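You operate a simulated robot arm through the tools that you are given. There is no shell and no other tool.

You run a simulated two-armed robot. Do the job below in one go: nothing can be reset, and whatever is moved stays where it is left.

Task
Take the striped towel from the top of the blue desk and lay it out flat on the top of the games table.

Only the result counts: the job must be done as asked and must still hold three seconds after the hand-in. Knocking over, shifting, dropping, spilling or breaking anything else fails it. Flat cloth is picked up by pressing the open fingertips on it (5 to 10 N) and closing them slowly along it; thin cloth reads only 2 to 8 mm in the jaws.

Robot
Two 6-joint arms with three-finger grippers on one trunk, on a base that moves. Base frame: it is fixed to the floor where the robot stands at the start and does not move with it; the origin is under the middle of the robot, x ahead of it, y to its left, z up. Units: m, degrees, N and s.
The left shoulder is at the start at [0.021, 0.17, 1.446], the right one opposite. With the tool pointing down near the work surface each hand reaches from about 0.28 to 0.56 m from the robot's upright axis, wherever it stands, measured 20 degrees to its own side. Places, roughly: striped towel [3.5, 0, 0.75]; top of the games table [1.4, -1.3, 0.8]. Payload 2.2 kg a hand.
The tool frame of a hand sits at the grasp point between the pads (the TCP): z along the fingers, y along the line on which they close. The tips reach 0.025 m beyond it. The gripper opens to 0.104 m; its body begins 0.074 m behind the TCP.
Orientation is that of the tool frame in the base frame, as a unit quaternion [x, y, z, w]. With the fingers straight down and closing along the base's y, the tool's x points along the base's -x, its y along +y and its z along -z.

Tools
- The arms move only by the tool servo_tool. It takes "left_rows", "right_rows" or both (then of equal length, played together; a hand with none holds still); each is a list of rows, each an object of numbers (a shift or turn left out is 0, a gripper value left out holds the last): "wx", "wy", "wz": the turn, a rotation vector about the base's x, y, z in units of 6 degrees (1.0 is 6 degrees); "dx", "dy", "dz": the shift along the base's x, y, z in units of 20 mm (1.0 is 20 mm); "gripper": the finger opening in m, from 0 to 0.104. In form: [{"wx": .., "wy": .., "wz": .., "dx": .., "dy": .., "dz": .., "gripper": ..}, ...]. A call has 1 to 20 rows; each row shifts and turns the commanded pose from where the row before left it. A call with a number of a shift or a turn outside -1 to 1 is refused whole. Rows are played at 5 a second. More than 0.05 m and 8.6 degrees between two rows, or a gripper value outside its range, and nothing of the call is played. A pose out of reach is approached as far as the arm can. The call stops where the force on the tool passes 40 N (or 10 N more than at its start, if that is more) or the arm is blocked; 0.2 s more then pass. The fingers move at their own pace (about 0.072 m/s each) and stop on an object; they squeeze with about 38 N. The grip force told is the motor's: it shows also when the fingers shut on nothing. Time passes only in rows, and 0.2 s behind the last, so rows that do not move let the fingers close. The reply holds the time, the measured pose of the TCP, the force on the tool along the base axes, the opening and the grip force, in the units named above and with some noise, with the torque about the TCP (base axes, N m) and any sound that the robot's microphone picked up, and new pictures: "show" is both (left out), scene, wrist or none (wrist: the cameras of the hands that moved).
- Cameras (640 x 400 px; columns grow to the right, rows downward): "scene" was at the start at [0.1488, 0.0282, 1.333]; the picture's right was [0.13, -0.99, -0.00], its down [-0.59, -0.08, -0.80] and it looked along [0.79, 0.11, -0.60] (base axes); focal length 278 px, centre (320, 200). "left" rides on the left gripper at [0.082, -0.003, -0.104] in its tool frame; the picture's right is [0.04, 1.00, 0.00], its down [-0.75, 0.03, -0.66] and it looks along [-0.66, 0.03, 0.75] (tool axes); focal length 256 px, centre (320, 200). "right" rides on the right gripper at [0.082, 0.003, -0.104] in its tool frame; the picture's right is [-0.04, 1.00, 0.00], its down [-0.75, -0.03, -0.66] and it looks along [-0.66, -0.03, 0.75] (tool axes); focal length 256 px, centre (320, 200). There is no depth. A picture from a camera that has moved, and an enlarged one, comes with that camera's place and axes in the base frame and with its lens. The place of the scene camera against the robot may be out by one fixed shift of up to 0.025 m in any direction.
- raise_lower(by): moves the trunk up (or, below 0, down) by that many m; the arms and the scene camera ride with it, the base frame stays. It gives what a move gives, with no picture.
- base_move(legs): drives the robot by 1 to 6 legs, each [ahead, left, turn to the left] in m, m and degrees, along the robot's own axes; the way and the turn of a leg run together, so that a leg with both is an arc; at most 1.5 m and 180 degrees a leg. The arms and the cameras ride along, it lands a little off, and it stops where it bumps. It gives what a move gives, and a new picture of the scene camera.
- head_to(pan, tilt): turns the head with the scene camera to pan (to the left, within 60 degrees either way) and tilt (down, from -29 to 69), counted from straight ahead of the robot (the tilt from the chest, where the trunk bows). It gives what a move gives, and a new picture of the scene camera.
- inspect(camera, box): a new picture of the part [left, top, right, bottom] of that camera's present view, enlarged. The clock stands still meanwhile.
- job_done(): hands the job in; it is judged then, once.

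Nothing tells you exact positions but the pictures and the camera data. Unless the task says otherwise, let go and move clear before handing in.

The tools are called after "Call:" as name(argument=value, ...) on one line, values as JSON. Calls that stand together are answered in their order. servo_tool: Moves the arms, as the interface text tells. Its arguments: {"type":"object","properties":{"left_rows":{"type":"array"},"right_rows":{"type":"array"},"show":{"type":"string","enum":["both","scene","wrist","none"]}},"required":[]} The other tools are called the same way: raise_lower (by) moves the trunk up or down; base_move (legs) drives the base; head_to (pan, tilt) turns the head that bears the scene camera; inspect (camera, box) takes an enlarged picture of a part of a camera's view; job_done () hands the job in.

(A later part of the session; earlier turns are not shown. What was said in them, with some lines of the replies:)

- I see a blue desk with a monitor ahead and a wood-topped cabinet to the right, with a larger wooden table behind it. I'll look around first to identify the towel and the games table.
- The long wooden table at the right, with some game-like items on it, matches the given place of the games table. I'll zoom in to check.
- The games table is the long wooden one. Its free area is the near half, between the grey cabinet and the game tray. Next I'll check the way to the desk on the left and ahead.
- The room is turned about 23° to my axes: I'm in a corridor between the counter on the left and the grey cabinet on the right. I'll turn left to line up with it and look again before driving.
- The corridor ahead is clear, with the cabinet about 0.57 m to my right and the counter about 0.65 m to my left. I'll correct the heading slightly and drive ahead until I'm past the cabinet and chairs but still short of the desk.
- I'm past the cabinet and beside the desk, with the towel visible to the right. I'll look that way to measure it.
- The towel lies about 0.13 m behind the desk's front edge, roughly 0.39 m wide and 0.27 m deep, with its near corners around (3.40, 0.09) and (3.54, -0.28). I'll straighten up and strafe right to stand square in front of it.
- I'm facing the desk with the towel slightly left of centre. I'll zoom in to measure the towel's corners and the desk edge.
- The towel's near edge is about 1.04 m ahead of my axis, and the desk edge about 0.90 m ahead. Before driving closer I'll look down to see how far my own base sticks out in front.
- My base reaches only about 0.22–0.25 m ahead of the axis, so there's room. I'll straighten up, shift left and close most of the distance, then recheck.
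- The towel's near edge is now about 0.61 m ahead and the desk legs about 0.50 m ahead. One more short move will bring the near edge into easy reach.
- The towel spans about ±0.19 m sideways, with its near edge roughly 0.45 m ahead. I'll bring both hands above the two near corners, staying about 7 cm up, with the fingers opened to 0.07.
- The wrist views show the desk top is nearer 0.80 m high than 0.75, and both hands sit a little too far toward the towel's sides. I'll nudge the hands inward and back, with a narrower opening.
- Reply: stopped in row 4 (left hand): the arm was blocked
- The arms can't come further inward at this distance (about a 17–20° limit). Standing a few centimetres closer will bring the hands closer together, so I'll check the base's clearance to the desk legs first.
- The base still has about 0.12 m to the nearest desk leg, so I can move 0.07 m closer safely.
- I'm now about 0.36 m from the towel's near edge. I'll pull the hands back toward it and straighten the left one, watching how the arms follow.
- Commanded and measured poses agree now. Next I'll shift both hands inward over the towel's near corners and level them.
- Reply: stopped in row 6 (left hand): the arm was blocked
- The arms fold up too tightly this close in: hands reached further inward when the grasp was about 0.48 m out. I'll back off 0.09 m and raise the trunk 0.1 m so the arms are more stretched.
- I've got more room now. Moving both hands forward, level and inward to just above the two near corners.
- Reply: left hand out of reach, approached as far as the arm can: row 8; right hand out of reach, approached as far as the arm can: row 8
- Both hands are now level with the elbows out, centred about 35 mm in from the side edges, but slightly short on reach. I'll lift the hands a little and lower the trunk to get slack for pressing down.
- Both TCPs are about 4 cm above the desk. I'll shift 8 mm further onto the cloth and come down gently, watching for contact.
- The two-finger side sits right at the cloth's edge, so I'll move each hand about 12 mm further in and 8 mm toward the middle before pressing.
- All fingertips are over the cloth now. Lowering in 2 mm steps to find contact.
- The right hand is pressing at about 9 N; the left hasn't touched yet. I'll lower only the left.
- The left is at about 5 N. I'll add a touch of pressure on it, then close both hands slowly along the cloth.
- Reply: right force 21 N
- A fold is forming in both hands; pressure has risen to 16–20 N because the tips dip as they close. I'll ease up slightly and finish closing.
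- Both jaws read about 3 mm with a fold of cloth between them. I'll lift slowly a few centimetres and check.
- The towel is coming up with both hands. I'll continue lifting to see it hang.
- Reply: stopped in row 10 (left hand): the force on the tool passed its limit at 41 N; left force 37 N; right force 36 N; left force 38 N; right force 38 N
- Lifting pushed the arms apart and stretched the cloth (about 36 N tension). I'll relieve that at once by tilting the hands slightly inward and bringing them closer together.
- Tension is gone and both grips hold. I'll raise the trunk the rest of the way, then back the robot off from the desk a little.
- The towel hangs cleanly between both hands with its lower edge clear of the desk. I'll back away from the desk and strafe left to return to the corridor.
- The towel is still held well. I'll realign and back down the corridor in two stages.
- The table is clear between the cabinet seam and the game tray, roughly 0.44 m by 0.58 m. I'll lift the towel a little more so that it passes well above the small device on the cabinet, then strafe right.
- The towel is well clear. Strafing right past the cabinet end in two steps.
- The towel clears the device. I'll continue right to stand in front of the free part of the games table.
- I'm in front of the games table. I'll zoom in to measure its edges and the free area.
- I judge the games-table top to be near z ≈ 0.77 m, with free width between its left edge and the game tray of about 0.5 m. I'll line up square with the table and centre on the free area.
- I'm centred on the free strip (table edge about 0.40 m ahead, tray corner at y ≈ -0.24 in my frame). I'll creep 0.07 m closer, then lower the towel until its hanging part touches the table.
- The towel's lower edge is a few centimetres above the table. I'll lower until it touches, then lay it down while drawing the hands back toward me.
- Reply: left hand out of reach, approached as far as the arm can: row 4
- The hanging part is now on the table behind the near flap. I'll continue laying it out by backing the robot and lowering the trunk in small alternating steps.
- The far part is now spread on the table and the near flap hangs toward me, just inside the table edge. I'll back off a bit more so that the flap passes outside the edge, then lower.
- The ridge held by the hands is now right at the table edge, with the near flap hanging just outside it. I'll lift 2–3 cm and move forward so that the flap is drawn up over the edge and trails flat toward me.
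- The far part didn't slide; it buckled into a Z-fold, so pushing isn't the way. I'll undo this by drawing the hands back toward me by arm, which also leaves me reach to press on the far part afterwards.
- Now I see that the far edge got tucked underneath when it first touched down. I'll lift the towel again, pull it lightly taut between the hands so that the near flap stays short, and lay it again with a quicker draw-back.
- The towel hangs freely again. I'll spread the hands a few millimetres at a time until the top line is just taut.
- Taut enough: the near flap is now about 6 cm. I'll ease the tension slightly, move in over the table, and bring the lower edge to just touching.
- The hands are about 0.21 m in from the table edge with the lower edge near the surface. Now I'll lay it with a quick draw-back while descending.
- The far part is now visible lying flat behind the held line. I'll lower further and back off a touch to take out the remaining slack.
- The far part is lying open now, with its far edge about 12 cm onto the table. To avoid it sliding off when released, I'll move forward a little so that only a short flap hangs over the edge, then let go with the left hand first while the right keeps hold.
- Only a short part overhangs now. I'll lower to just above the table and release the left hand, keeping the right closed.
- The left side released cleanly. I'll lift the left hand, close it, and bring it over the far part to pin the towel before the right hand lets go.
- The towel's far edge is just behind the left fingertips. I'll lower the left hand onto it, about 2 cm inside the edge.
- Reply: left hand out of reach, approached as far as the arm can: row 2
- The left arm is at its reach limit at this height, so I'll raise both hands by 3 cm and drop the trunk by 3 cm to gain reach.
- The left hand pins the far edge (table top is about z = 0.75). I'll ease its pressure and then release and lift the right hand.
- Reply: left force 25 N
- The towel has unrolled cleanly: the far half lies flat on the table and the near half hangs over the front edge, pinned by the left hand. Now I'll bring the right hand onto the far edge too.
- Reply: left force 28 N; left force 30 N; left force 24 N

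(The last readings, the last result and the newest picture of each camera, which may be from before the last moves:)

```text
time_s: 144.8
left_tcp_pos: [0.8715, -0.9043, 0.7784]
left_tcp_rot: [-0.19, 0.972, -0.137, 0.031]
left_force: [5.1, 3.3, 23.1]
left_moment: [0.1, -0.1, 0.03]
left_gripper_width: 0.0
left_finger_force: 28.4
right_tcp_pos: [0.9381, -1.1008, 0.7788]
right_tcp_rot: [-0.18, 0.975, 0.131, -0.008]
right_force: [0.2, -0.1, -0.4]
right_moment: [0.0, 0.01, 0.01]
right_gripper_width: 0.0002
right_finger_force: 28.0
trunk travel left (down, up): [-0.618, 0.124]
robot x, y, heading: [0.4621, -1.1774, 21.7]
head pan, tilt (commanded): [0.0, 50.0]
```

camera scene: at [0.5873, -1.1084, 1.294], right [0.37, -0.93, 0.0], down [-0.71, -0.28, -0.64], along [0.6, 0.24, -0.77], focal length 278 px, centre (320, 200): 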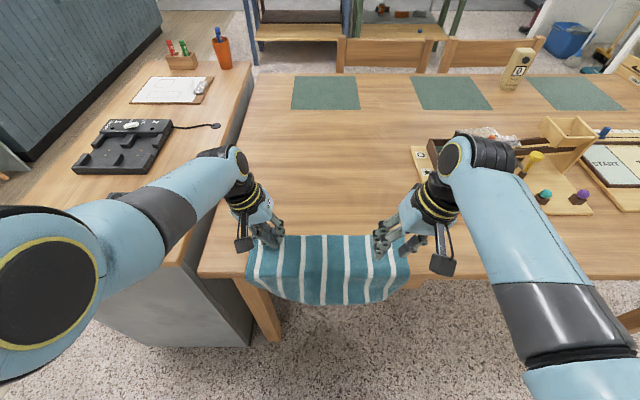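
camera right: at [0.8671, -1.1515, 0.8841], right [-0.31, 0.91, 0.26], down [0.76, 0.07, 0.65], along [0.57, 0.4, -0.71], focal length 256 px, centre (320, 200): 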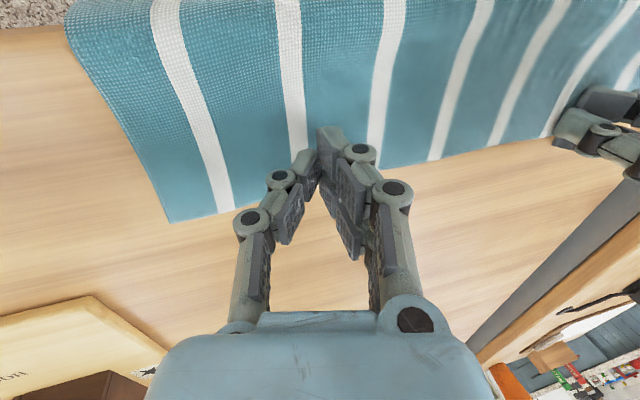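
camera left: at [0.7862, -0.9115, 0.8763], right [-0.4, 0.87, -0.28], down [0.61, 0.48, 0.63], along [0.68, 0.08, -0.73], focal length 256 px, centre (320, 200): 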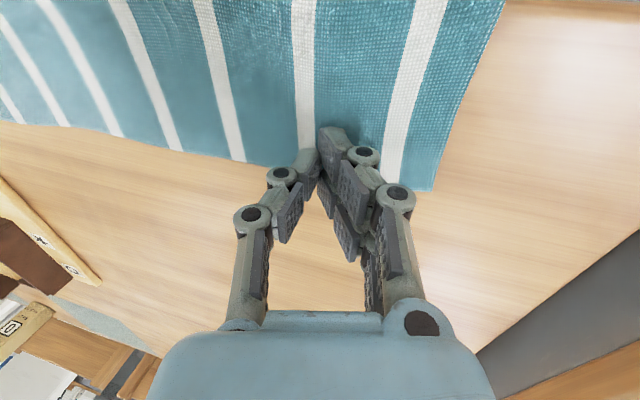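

Call:
servo_tool(left_rows=[{"dz": 0.04}, {}, {}], right_rows=[{"dz": -0.1}, {"dz": -0.1}, {}], show="none")

```text
time_s: 145.6
left_tcp_pos: [0.8693, -0.9062, 0.7772]
left_tcp_rot: [-0.189, 0.972, -0.137, 0.03]
left_force: [0.8, 0.0, 3.3]
left_moment: [-0.01, -0.03, -0.01]
left_gripper_width: 0.0
left_finger_force: 29.1
right_tcp_pos: [0.9386, -1.1016, 0.7771]
right_tcp_rot: [-0.18, 0.975, 0.131, -0.005]
right_force: [-0.3, -6.4, 28.6]
right_moment: [-0.24, 0.06, 0.0]
right_gripper_width: 0.0001
right_finger_force: 28.5
trunk travel left (down, up): [-0.618, 0.124]
robot x, y, heading: [0.4575, -1.178, 21.8]
head pan, tilt (commanded): [0.0, 50.0]
```

Call:
servo_tool(left_rows=[{"dz": -0.025}, {}], right_rows=[{"dz": 0.05}, {}], show="none")

```text
time_s: 146.2
left_tcp_pos: [0.8702, -0.906, 0.7762]
left_tcp_rot: [-0.191, 0.972, -0.137, 0.031]
left_force: [-0.4, -0.7, 3.0]
left_moment: [-0.01, -0.01, 0.01]
left_gripper_width: 0.0001
left_finger_force: 27.9
right_tcp_pos: [0.9387, -1.1009, 0.7758]
right_tcp_rot: [-0.18, 0.975, 0.131, -0.006]
right_force: [4.5, -4.8, 26.6]
right_moment: [-0.18, -0.07, 0.0]
right_gripper_width: 0.0002
right_finger_force: 28.9
trunk travel left (down, up): [-0.618, 0.124]
robot x, y, heading: [0.4597, -1.1787, 21.8]
head pan, tilt (commanded): [0.0, 50.0]
```

Call:
servo_tool(left_rows=[{"dz": -0.04}, {}], right_rows=[{"dz": 0.04}, {}], show="none")

```text
time_s: 146.8
left_tcp_pos: [0.8708, -0.9048, 0.7774]
left_tcp_rot: [-0.19, 0.972, -0.137, 0.031]
left_force: [-1.6, -0.2, 7.1]
left_moment: [-0.06, 0.02, 0.0]
left_gripper_width: 0.0
left_finger_force: 28.8
right_tcp_pos: [0.9364, -1.1019, 0.7769]
right_tcp_rot: [-0.181, 0.975, 0.131, -0.008]
right_force: [4.3, 0.8, 15.7]
right_moment: [-0.06, -0.07, 0.01]
right_gripper_width: 0.0
right_finger_force: 28.4
trunk travel left (down, up): [-0.618, 0.124]
robot x, y, heading: [0.4634, -1.1762, 21.7]
head pan, tilt (commanded): [0.0, 50.0]
```

Both hands are pressing on the far edge (about 7 N and 16 N). I'll now drag the towel onto the table by driving the base slowly forward.

Call:
base_move(legs=[[0.04, 0, 0]])

Call:
inspect(camera="scene", box=[180, 120, 460, 295])

```text
time_s: 147.6
left_tcp_pos: [0.9083, -0.8916, 0.7769]
left_tcp_rot: [-0.19, 0.972, -0.137, 0.03]
left_force: [-3.1, -1.3, 10.3]
left_moment: [-0.05, 0.23, 0.02]
left_gripper_width: 0.0
left_finger_force: 28.4
right_tcp_pos: [0.9743, -1.0882, 0.7782]
right_tcp_rot: [-0.181, 0.975, 0.131, -0.009]
right_force: [-4.4, -1.5, 14.1]
right_moment: [-0.02, 0.12, 0.0]
right_gripper_width: 0.0002
right_finger_force: 28.8
trunk travel left (down, up): [-0.618, 0.124]
robot x, y, heading: [0.4955, -1.1627, 21.7]
head pan, tilt (commanded): [0.0, 50.0]
camera scene: at [0.6237, -1.0936, 1.2941], right [0.37, -0.93, 0.0], down [-0.71, -0.28, -0.64], along [0.6, 0.24, -0.77], focal length 278 px, centre (320, 200)
```

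scene: 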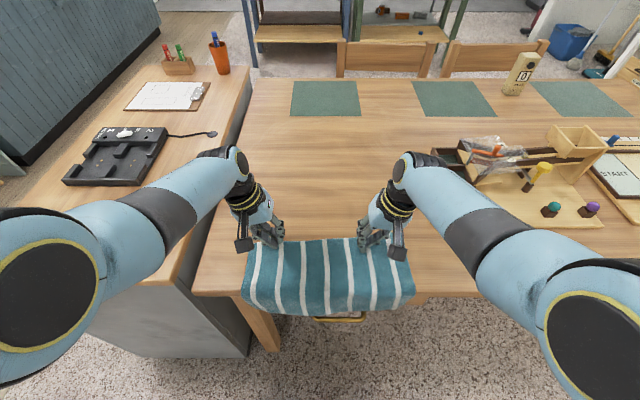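

```text
2.29 times, centred on (320, 208) of scene
camera zoom: at [0.6237, -1.0936, 1.2941], right [0.37, -0.93, 0.0], down [-0.71, -0.28, -0.64], along [0.6, 0.24, -0.77], focal length 635 px, centre (320, 183)
```

zoom: 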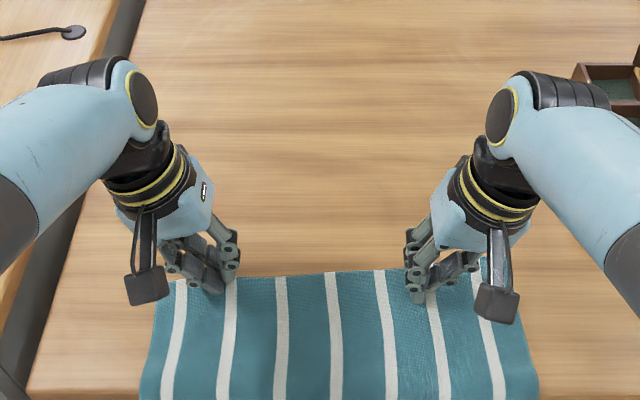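

The towel follows the hands well. Continuing forward.

Call:
base_move(legs=[[0.05, 0, 0]])

Call:
head_to(pan=0, tilt=62)

```text
time_s: 148.6
left_tcp_pos: [0.9545, -0.8716, 0.7772]
left_tcp_rot: [-0.191, 0.972, -0.137, 0.03]
left_force: [-2.8, -0.9, 7.7]
left_moment: [-0.04, 0.17, 0.01]
left_gripper_width: 0.0
left_finger_force: 28.7
right_tcp_pos: [1.0203, -1.0691, 0.7761]
right_tcp_rot: [-0.181, 0.975, 0.131, -0.009]
right_force: [-3.4, -1.8, 15.8]
right_moment: [-0.02, 0.19, 0.01]
right_gripper_width: 0.0
right_finger_force: 28.1
trunk travel left (down, up): [-0.618, 0.124]
robot x, y, heading: [0.5451, -1.1419, 22.0]
head pan, tilt (commanded): [0.0, 50.0]
camera scene: at [0.6706, -1.0747, 1.2941], right [0.37, -0.93, 0.0], down [-0.71, -0.28, -0.64], along [0.6, 0.24, -0.77], focal length 278 px, centre (320, 200)
```

scene: 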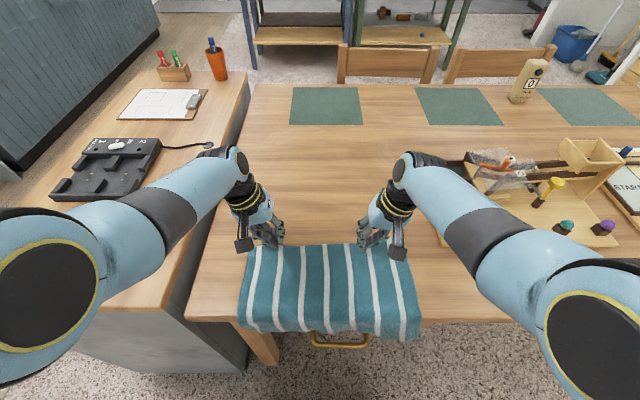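

```text
time_s: 149.3
left_tcp_pos: [0.9548, -0.8717, 0.7764]
left_tcp_rot: [-0.191, 0.972, -0.137, 0.03]
left_force: [-1.0, -0.5, 8.1]
left_moment: [-0.03, 0.1, 0.01]
left_gripper_width: 0.0
left_finger_force: 28.4
right_tcp_pos: [1.0214, -1.0676, 0.7774]
right_tcp_rot: [-0.182, 0.975, 0.131, -0.008]
right_force: [-0.2, 1.2, 6.9]
right_moment: [-0.02, 0.03, 0.04]
right_gripper_width: 0.0001
right_finger_force: 27.9
trunk travel left (down, up): [-0.618, 0.124]
robot x, y, heading: [0.5446, -1.1478, 21.7]
head pan, tilt (commanded): [0.0, 62.0]
camera scene: at [0.6594, -1.0793, 1.2791], right [0.37, -0.93, 0.0], down [-0.82, -0.33, -0.47], along [0.44, 0.17, -0.88], focal length 278 px, centre (320, 200)
```

scene: 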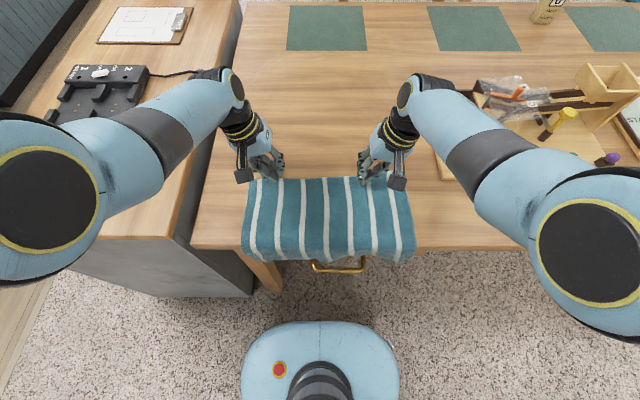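

The towel is almost fully on the table; only a centimetre or two still overhangs. I have about 0.14 m of clearance to the table leg, so I'll drag another 6 cm.

Call:
base_move(legs=[[0.06, 0, 0]])

Call:
inspect(camera="scene", box=[180, 120, 460, 295])

```text
time_s: 150.3
left_tcp_pos: [1.0086, -0.85, 0.7771]
left_tcp_rot: [-0.19, 0.972, -0.137, 0.029]
left_force: [-1.2, -0.9, 10.8]
left_moment: [-0.06, 0.19, -0.01]
left_gripper_width: 0.0
left_finger_force: 28.1
right_tcp_pos: [1.0754, -1.0446, 0.7782]
right_tcp_rot: [-0.182, 0.974, 0.131, -0.009]
right_force: [-1.2, -2.0, 14.3]
right_moment: [-0.09, 0.12, -0.02]
right_gripper_width: 0.0001
right_finger_force: 28.8
trunk travel left (down, up): [-0.618, 0.124]
robot x, y, heading: [0.5988, -1.1206, 21.8]
head pan, tilt (commanded): [0.0, 62.0]
camera scene: at [0.714, -1.0572, 1.2792], right [0.37, -0.93, 0.0], down [-0.82, -0.33, -0.47], along [0.44, 0.18, -0.88], focal length 278 px, centre (320, 200)
```

scene: 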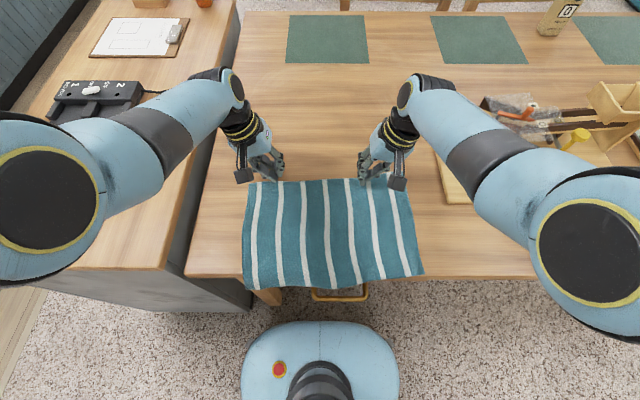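

```text
2.29 times, centred on (320, 208) of scene
camera zoom: at [0.714, -1.0572, 1.2792], right [0.37, -0.93, 0.0], down [-0.82, -0.33, -0.47], along [0.44, 0.18, -0.88], focal length 635 px, centre (320, 183)
```

zoom: 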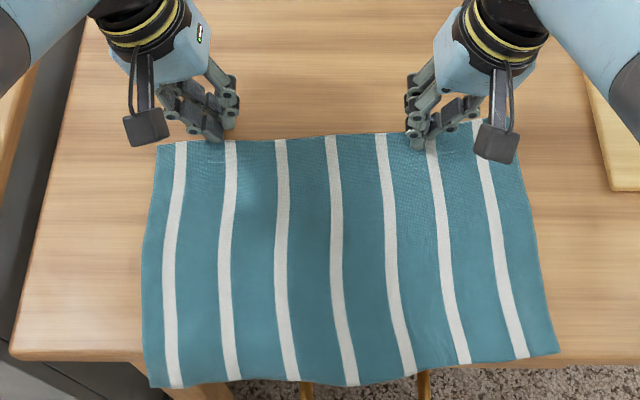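

The towel is lying flat with only the near edge still overhanging by 2–3 cm. I'll drag another 4 cm with the base.

Call:
base_move(legs=[[0.04, 0, 0]])

Call:
servo_tool(left_rows=[{"dx": 0.35, "dy": 0.14}, {"dx": 0.35, "dy": 0.14}, {"dx": 0.35, "dy": 0.14}, {}], right_rows=[{"dx": 0.35, "dy": 0.14}, {"dx": 0.35, "dy": 0.14}, {"dx": 0.35, "dy": 0.14}, {}], show="scene")

Call:
inspect(camera="scene", box=[180, 120, 460, 295])

```text
time_s: 151.2
left_tcp_pos: [1.0441, -0.8342, 0.7768]
left_tcp_rot: [-0.192, 0.971, -0.137, 0.029]
left_force: [-2.8, -0.9, 14.1]
left_moment: [-0.12, 0.38, 0.0]
left_gripper_width: 0.0
left_finger_force: 28.7
right_tcp_pos: [1.1118, -1.0302, 0.7762]
right_tcp_rot: [-0.181, 0.975, 0.131, -0.01]
right_force: [-2.6, -1.8, 8.0]
right_moment: [-0.08, 0.12, 0.01]
right_gripper_width: 0.0
right_finger_force: 28.9
trunk travel left (down, up): [-0.618, 0.124]
robot x, y, heading: [0.6351, -1.1109, 22.0]
head pan, tilt (commanded): [0.0, 62.0]
camera scene: at [0.7511, -1.0422, 1.2792], right [0.37, -0.93, 0.0], down [-0.82, -0.33, -0.47], along [0.44, 0.18, -0.88], focal length 278 px, centre (320, 200)
```

scene: 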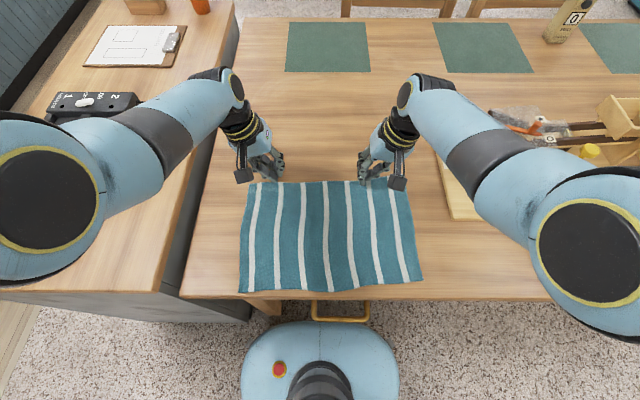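

```text
time_s: 152.2
left_tcp_pos: [1.0654, -0.8243, 0.7779]
left_tcp_rot: [-0.191, 0.972, -0.137, 0.029]
left_force: [-0.5, -0.1, 1.2]
left_moment: [-0.01, 0.02, 0.02]
left_gripper_width: 0.0001
left_finger_force: 27.8
right_tcp_pos: [1.1343, -1.02, 0.7773]
right_tcp_rot: [-0.182, 0.975, 0.131, -0.008]
right_force: [-0.8, 0.2, 12.7]
right_moment: [-0.08, 0.12, 0.0]
right_gripper_width: 0.0
right_finger_force: 28.5
trunk travel left (down, up): [-0.618, 0.124]
robot x, y, heading: [0.633, -1.1122, 22.1]
head pan, tilt (commanded): [0.0, 62.0]
camera scene: at [0.7513, -1.0419, 1.279], right [0.37, -0.93, 0.0], down [-0.82, -0.33, -0.47], along [0.44, 0.18, -0.88], focal length 278 px, centre (320, 200)
```

scene: 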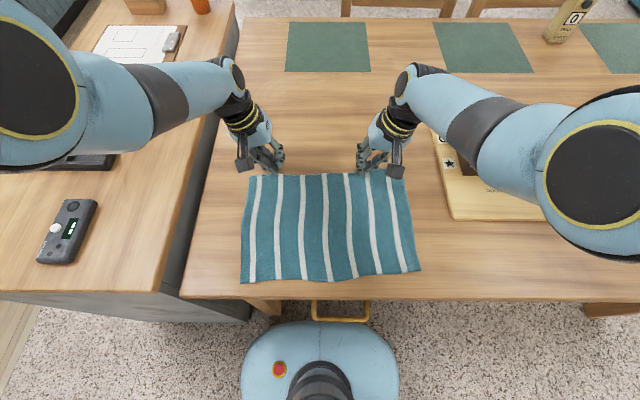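

```text
2.29 times, centred on (320, 208) of scene
camera zoom: at [0.7513, -1.0419, 1.279], right [0.37, -0.93, 0.0], down [-0.82, -0.33, -0.47], along [0.44, 0.18, -0.88], focal length 635 px, centre (320, 183)
```

zoom: 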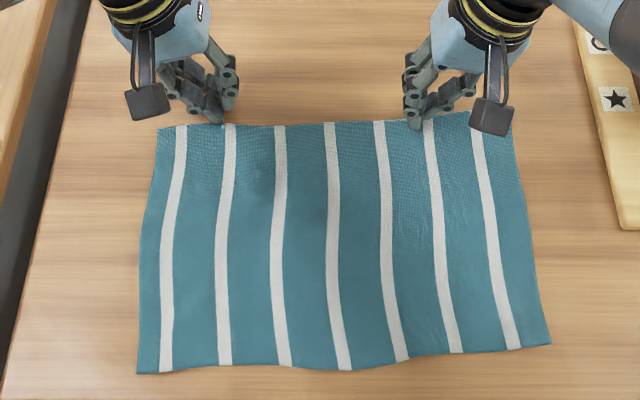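

The towel is now completely on the table, flat, with its near edge a few centimetres inside. I'll lift both hands straight up and look closely.

Call:
servo_tool(left_rows=[{"dz": 0.2}, {"dz": 0.4}, {"dz": 0.7}, {"dz": 0.9}, {"dz": 0.9}, {"dz": 0.9}, {"dz": 0.9}, {}], right_rows=[{"dz": 0.2}, {"dz": 0.4}, {"dz": 0.7}, {"dz": 0.9}, {"dz": 0.9}, {"dz": 0.9}, {"dz": 0.9}, {}], show="both")

Call:
inspect(camera="scene", box=[200, 140, 440, 300])

```text
time_s: 153.9
left_tcp_pos: [1.0676, -0.8253, 0.8773]
left_tcp_rot: [-0.192, 0.971, -0.137, 0.028]
left_force: [0.7, 0.4, 0.2]
left_moment: [0.0, 0.0, 0.02]
left_gripper_width: 0.0
left_finger_force: 28.3
right_tcp_pos: [1.1355, -1.0215, 0.8752]
right_tcp_rot: [-0.181, 0.975, 0.131, -0.009]
right_force: [-0.8, -0.7, -0.5]
right_moment: [0.03, 0.02, 0.02]
right_gripper_width: 0.0002
right_finger_force: 28.3
trunk travel left (down, up): [-0.618, 0.124]
robot x, y, heading: [0.6344, -1.1054, 21.7]
head pan, tilt (commanded): [0.0, 62.0]
camera scene: at [0.7524, -1.0417, 1.2788], right [0.37, -0.93, 0.0], down [-0.82, -0.33, -0.47], along [0.44, 0.17, -0.88], focal length 278 px, centre (320, 200)
camera right: at [1.0652, -1.0712, 0.975], right [-0.31, 0.91, 0.26], down [0.76, 0.08, 0.65], along [0.57, 0.4, -0.72], focal length 256 px, centre (320, 200)
camera left: at [0.9831, -0.8323, 0.9777], right [-0.4, 0.87, -0.28], down [0.62, 0.48, 0.62], along [0.68, 0.08, -0.73], focal length 256 px, centre (320, 200)
```

scene: 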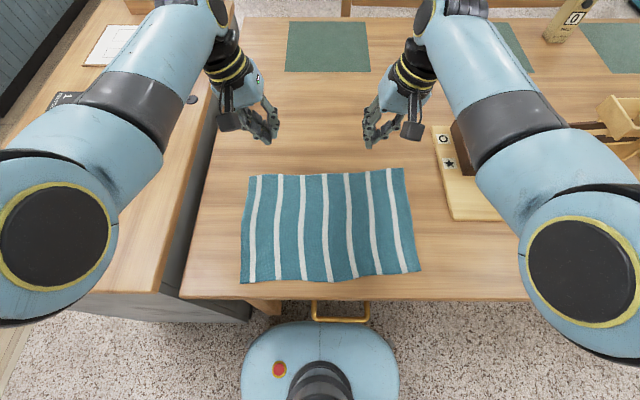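
right: 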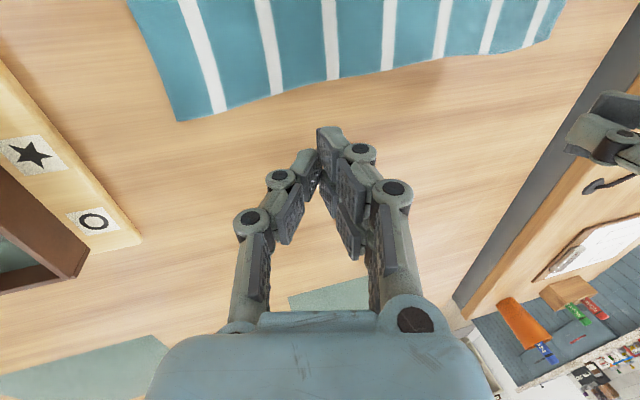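
left: 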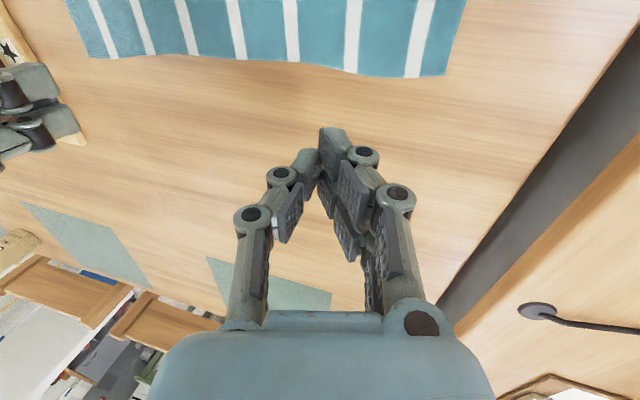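

```text
2.50 times, centred on (320, 220) of scene
camera zoom: at [0.7524, -1.0417, 1.2788], right [0.37, -0.93, 0.0], down [-0.82, -0.33, -0.47], along [0.44, 0.17, -0.88], focal length 694 px, centre (320, 150)
```

zoom: 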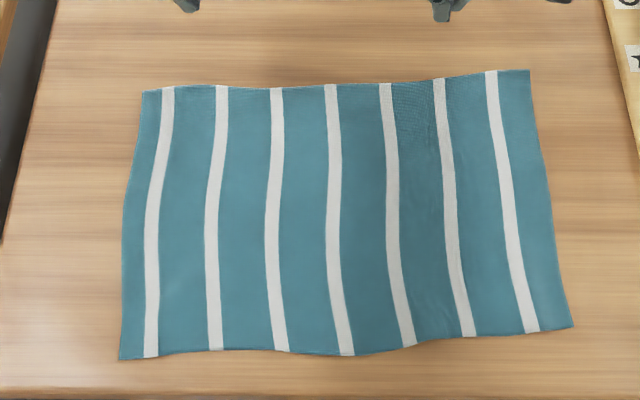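

The towel lies flat with all four corners and all seven stripes visible, fully on the games table and clear of the tray and placemats. I'll raise the arms and back away.

Call:
raise_lower(by=0.1)

Call:
base_move(legs=[[-0.4, 0, 0]])

Call:
head_to(pan=0, tilt=40)

Call:
inspect(camera="scene", box=[200, 120, 440, 270])

```text
time_s: 155.3
left_tcp_pos: [1.0677, -0.8258, 0.9735]
left_tcp_rot: [-0.191, 0.972, -0.137, 0.029]
left_force: [0.0, 0.4, 0.2]
left_moment: [0.02, -0.01, -0.03]
left_gripper_width: 0.0
left_finger_force: 28.1
right_tcp_pos: [1.1336, -1.0217, 0.9737]
right_tcp_rot: [-0.181, 0.975, 0.131, -0.01]
right_force: [-0.2, 0.1, 0.6]
right_moment: [0.0, -0.01, -0.04]
right_gripper_width: 0.0
right_finger_force: 28.2
trunk travel left (down, up): [-0.718, 0.024]
robot x, y, heading: [0.634, -1.1068, 22.0]
head pan, tilt (commanded): [0.0, 62.0]
```

```text
time_s: 157.8
left_tcp_pos: [0.7, -0.9712, 0.9741]
left_tcp_rot: [-0.196, 0.971, -0.137, 0.03]
left_force: [-0.2, 0.2, 0.7]
left_moment: [0.05, -0.02, -0.02]
left_gripper_width: 0.0003
left_finger_force: 28.0
right_tcp_pos: [0.7688, -1.1656, 0.9742]
right_tcp_rot: [-0.186, 0.974, 0.131, -0.011]
right_force: [-0.2, -0.4, 0.2]
right_moment: [-0.01, 0.01, 0.0]
right_gripper_width: 0.0001
right_finger_force: 28.4
trunk travel left (down, up): [-0.718, 0.024]
robot x, y, heading: [0.2676, -1.2573, 22.5]
head pan, tilt (commanded): [0.0, 62.0]
camera scene: at [0.3863, -1.1896, 1.3791], right [0.38, -0.92, 0.0], down [-0.82, -0.34, -0.47], along [0.43, 0.18, -0.88], focal length 278 px, centre (320, 200)
```

scene: 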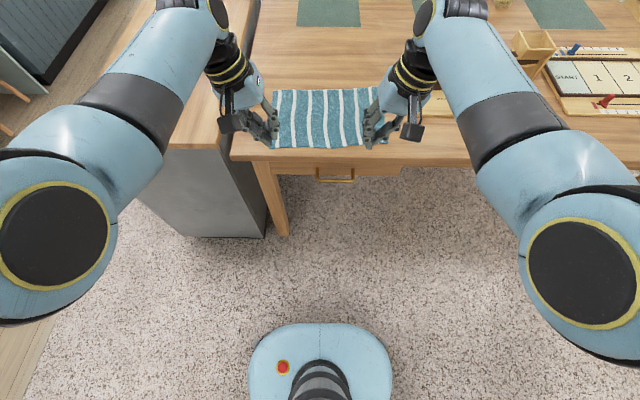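

```text
time_s: 158.6
left_tcp_pos: [0.6997, -0.9698, 0.9749]
left_tcp_rot: [-0.196, 0.971, -0.137, 0.029]
left_force: [0.7, -0.7, 0.2]
left_moment: [-0.02, 0.01, 0.01]
left_gripper_width: 0.0
left_finger_force: 28.4
right_tcp_pos: [0.7683, -1.164, 0.9745]
right_tcp_rot: [-0.187, 0.974, 0.13, -0.011]
right_force: [0.8, -0.5, -0.4]
right_moment: [-0.04, -0.03, 0.0]
right_gripper_width: 0.0001
right_finger_force: 28.5
trunk travel left (down, up): [-0.718, 0.024]
robot x, y, heading: [0.2643, -1.2558, 22.3]
head pan, tilt (commanded): [0.0, 40.0]
camera scene: at [0.4061, -1.1814, 1.408], right [0.38, -0.92, 0.0], down [-0.59, -0.25, -0.77], along [0.71, 0.29, -0.64], focal length 278 px, centre (320, 200)
```

scene: 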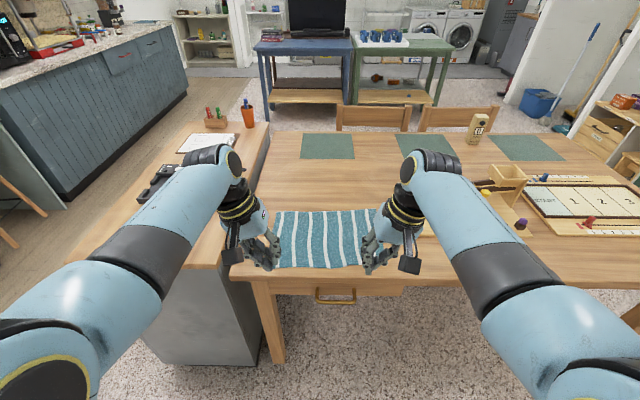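

```text
2.67 times, centred on (320, 195) of scene
camera zoom: at [0.4061, -1.1814, 1.408], right [0.38, -0.92, 0.0], down [-0.59, -0.25, -0.77], along [0.71, 0.29, -0.64], focal length 741 px, centre (320, 213)
```

zoom: 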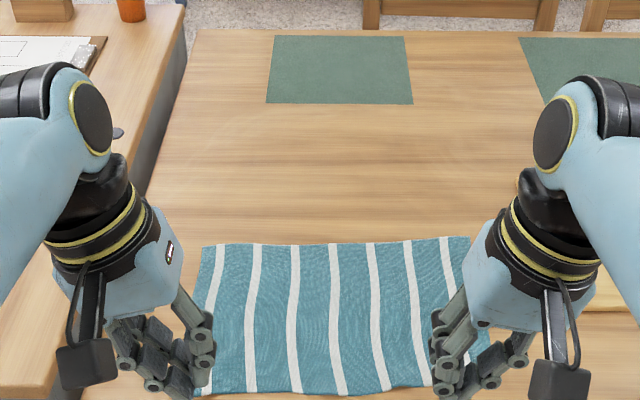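

Call:
inspect(camera="scene", box=[225, 190, 425, 315])

Call:
inspect(camera="right", box=[0, 0, 640, 400])

Call:
inspect(camera="left", box=[0, 0, 640, 400])

```text
3.20 times, centred on (325, 252) of scene
camera zoom: at [0.4061, -1.1814, 1.408], right [0.38, -0.92, 0.0], down [-0.59, -0.25, -0.77], along [0.71, 0.29, -0.64], focal length 889 px, centre (304, 32)
```

zoom: 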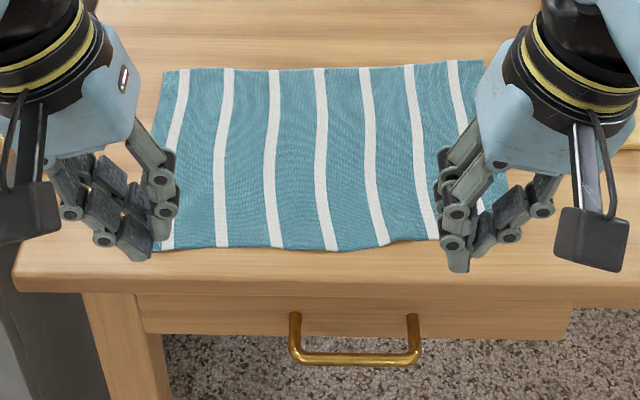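

```text
1.00 times, centred on (320, 200) of right (not enlarged: the box is as wide or as high as the picture)
camera zoom: at [0.6992, -1.2162, 1.0738], right [-0.32, 0.91, 0.26], down [0.76, 0.08, 0.65], along [0.57, 0.41, -0.72], focal length 256 px, centre (320, 200)
```

zoom: 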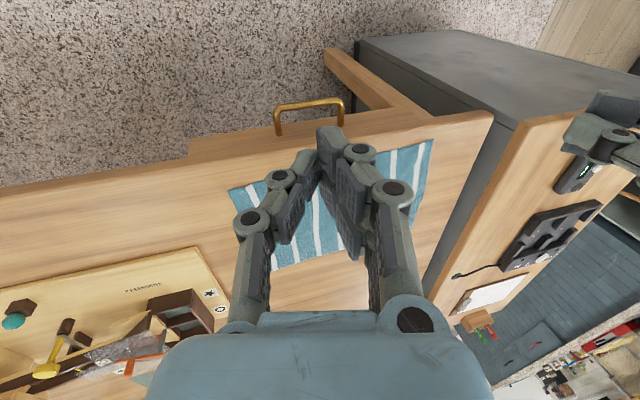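

```text
1.00 times, centred on (320, 200) of left (not enlarged: the box is as wide or as high as the picture)
camera zoom: at [0.6151, -0.9776, 1.0743], right [-0.41, 0.87, -0.28], down [0.61, 0.49, 0.62], along [0.68, 0.09, -0.73], focal length 256 px, centre (320, 200)
```

zoom: 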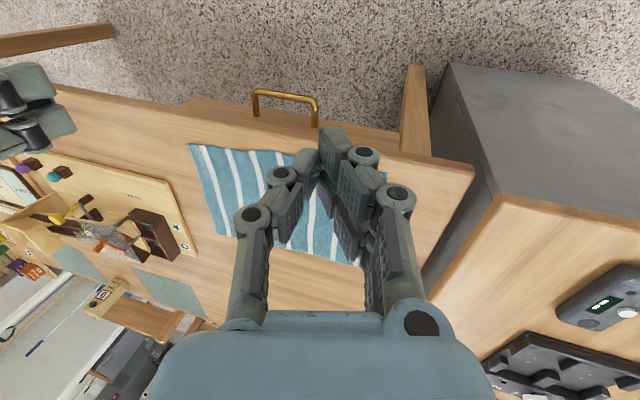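

The towel lies flat on the games table. All its edges are inside the tabletop, it's clear of the game tray and placemats, and nothing else I can see has moved. Both hands are empty and well above it, so I'm handing in.

Call:
job_done()

```text
The job is handed in.
```

I took the striped towel from the blue desk and laid it out flat on the games table, then handed the job in. In the last pictures all of it was on the tabletop, a few centimetres inside the near edge and clear of the game tray and placemats. All four corners and seven stripes were visible.

There are slight ripples along its edges, but no folds. The first attempt at laying it folded part of the cloth underneath, so I lifted it and laid it again. I then pressed on its far edge and pulled the rest onto the table.

Both hands had let go and were well above the towel before I handed in. I saw nothing else knocked or moved along the way.
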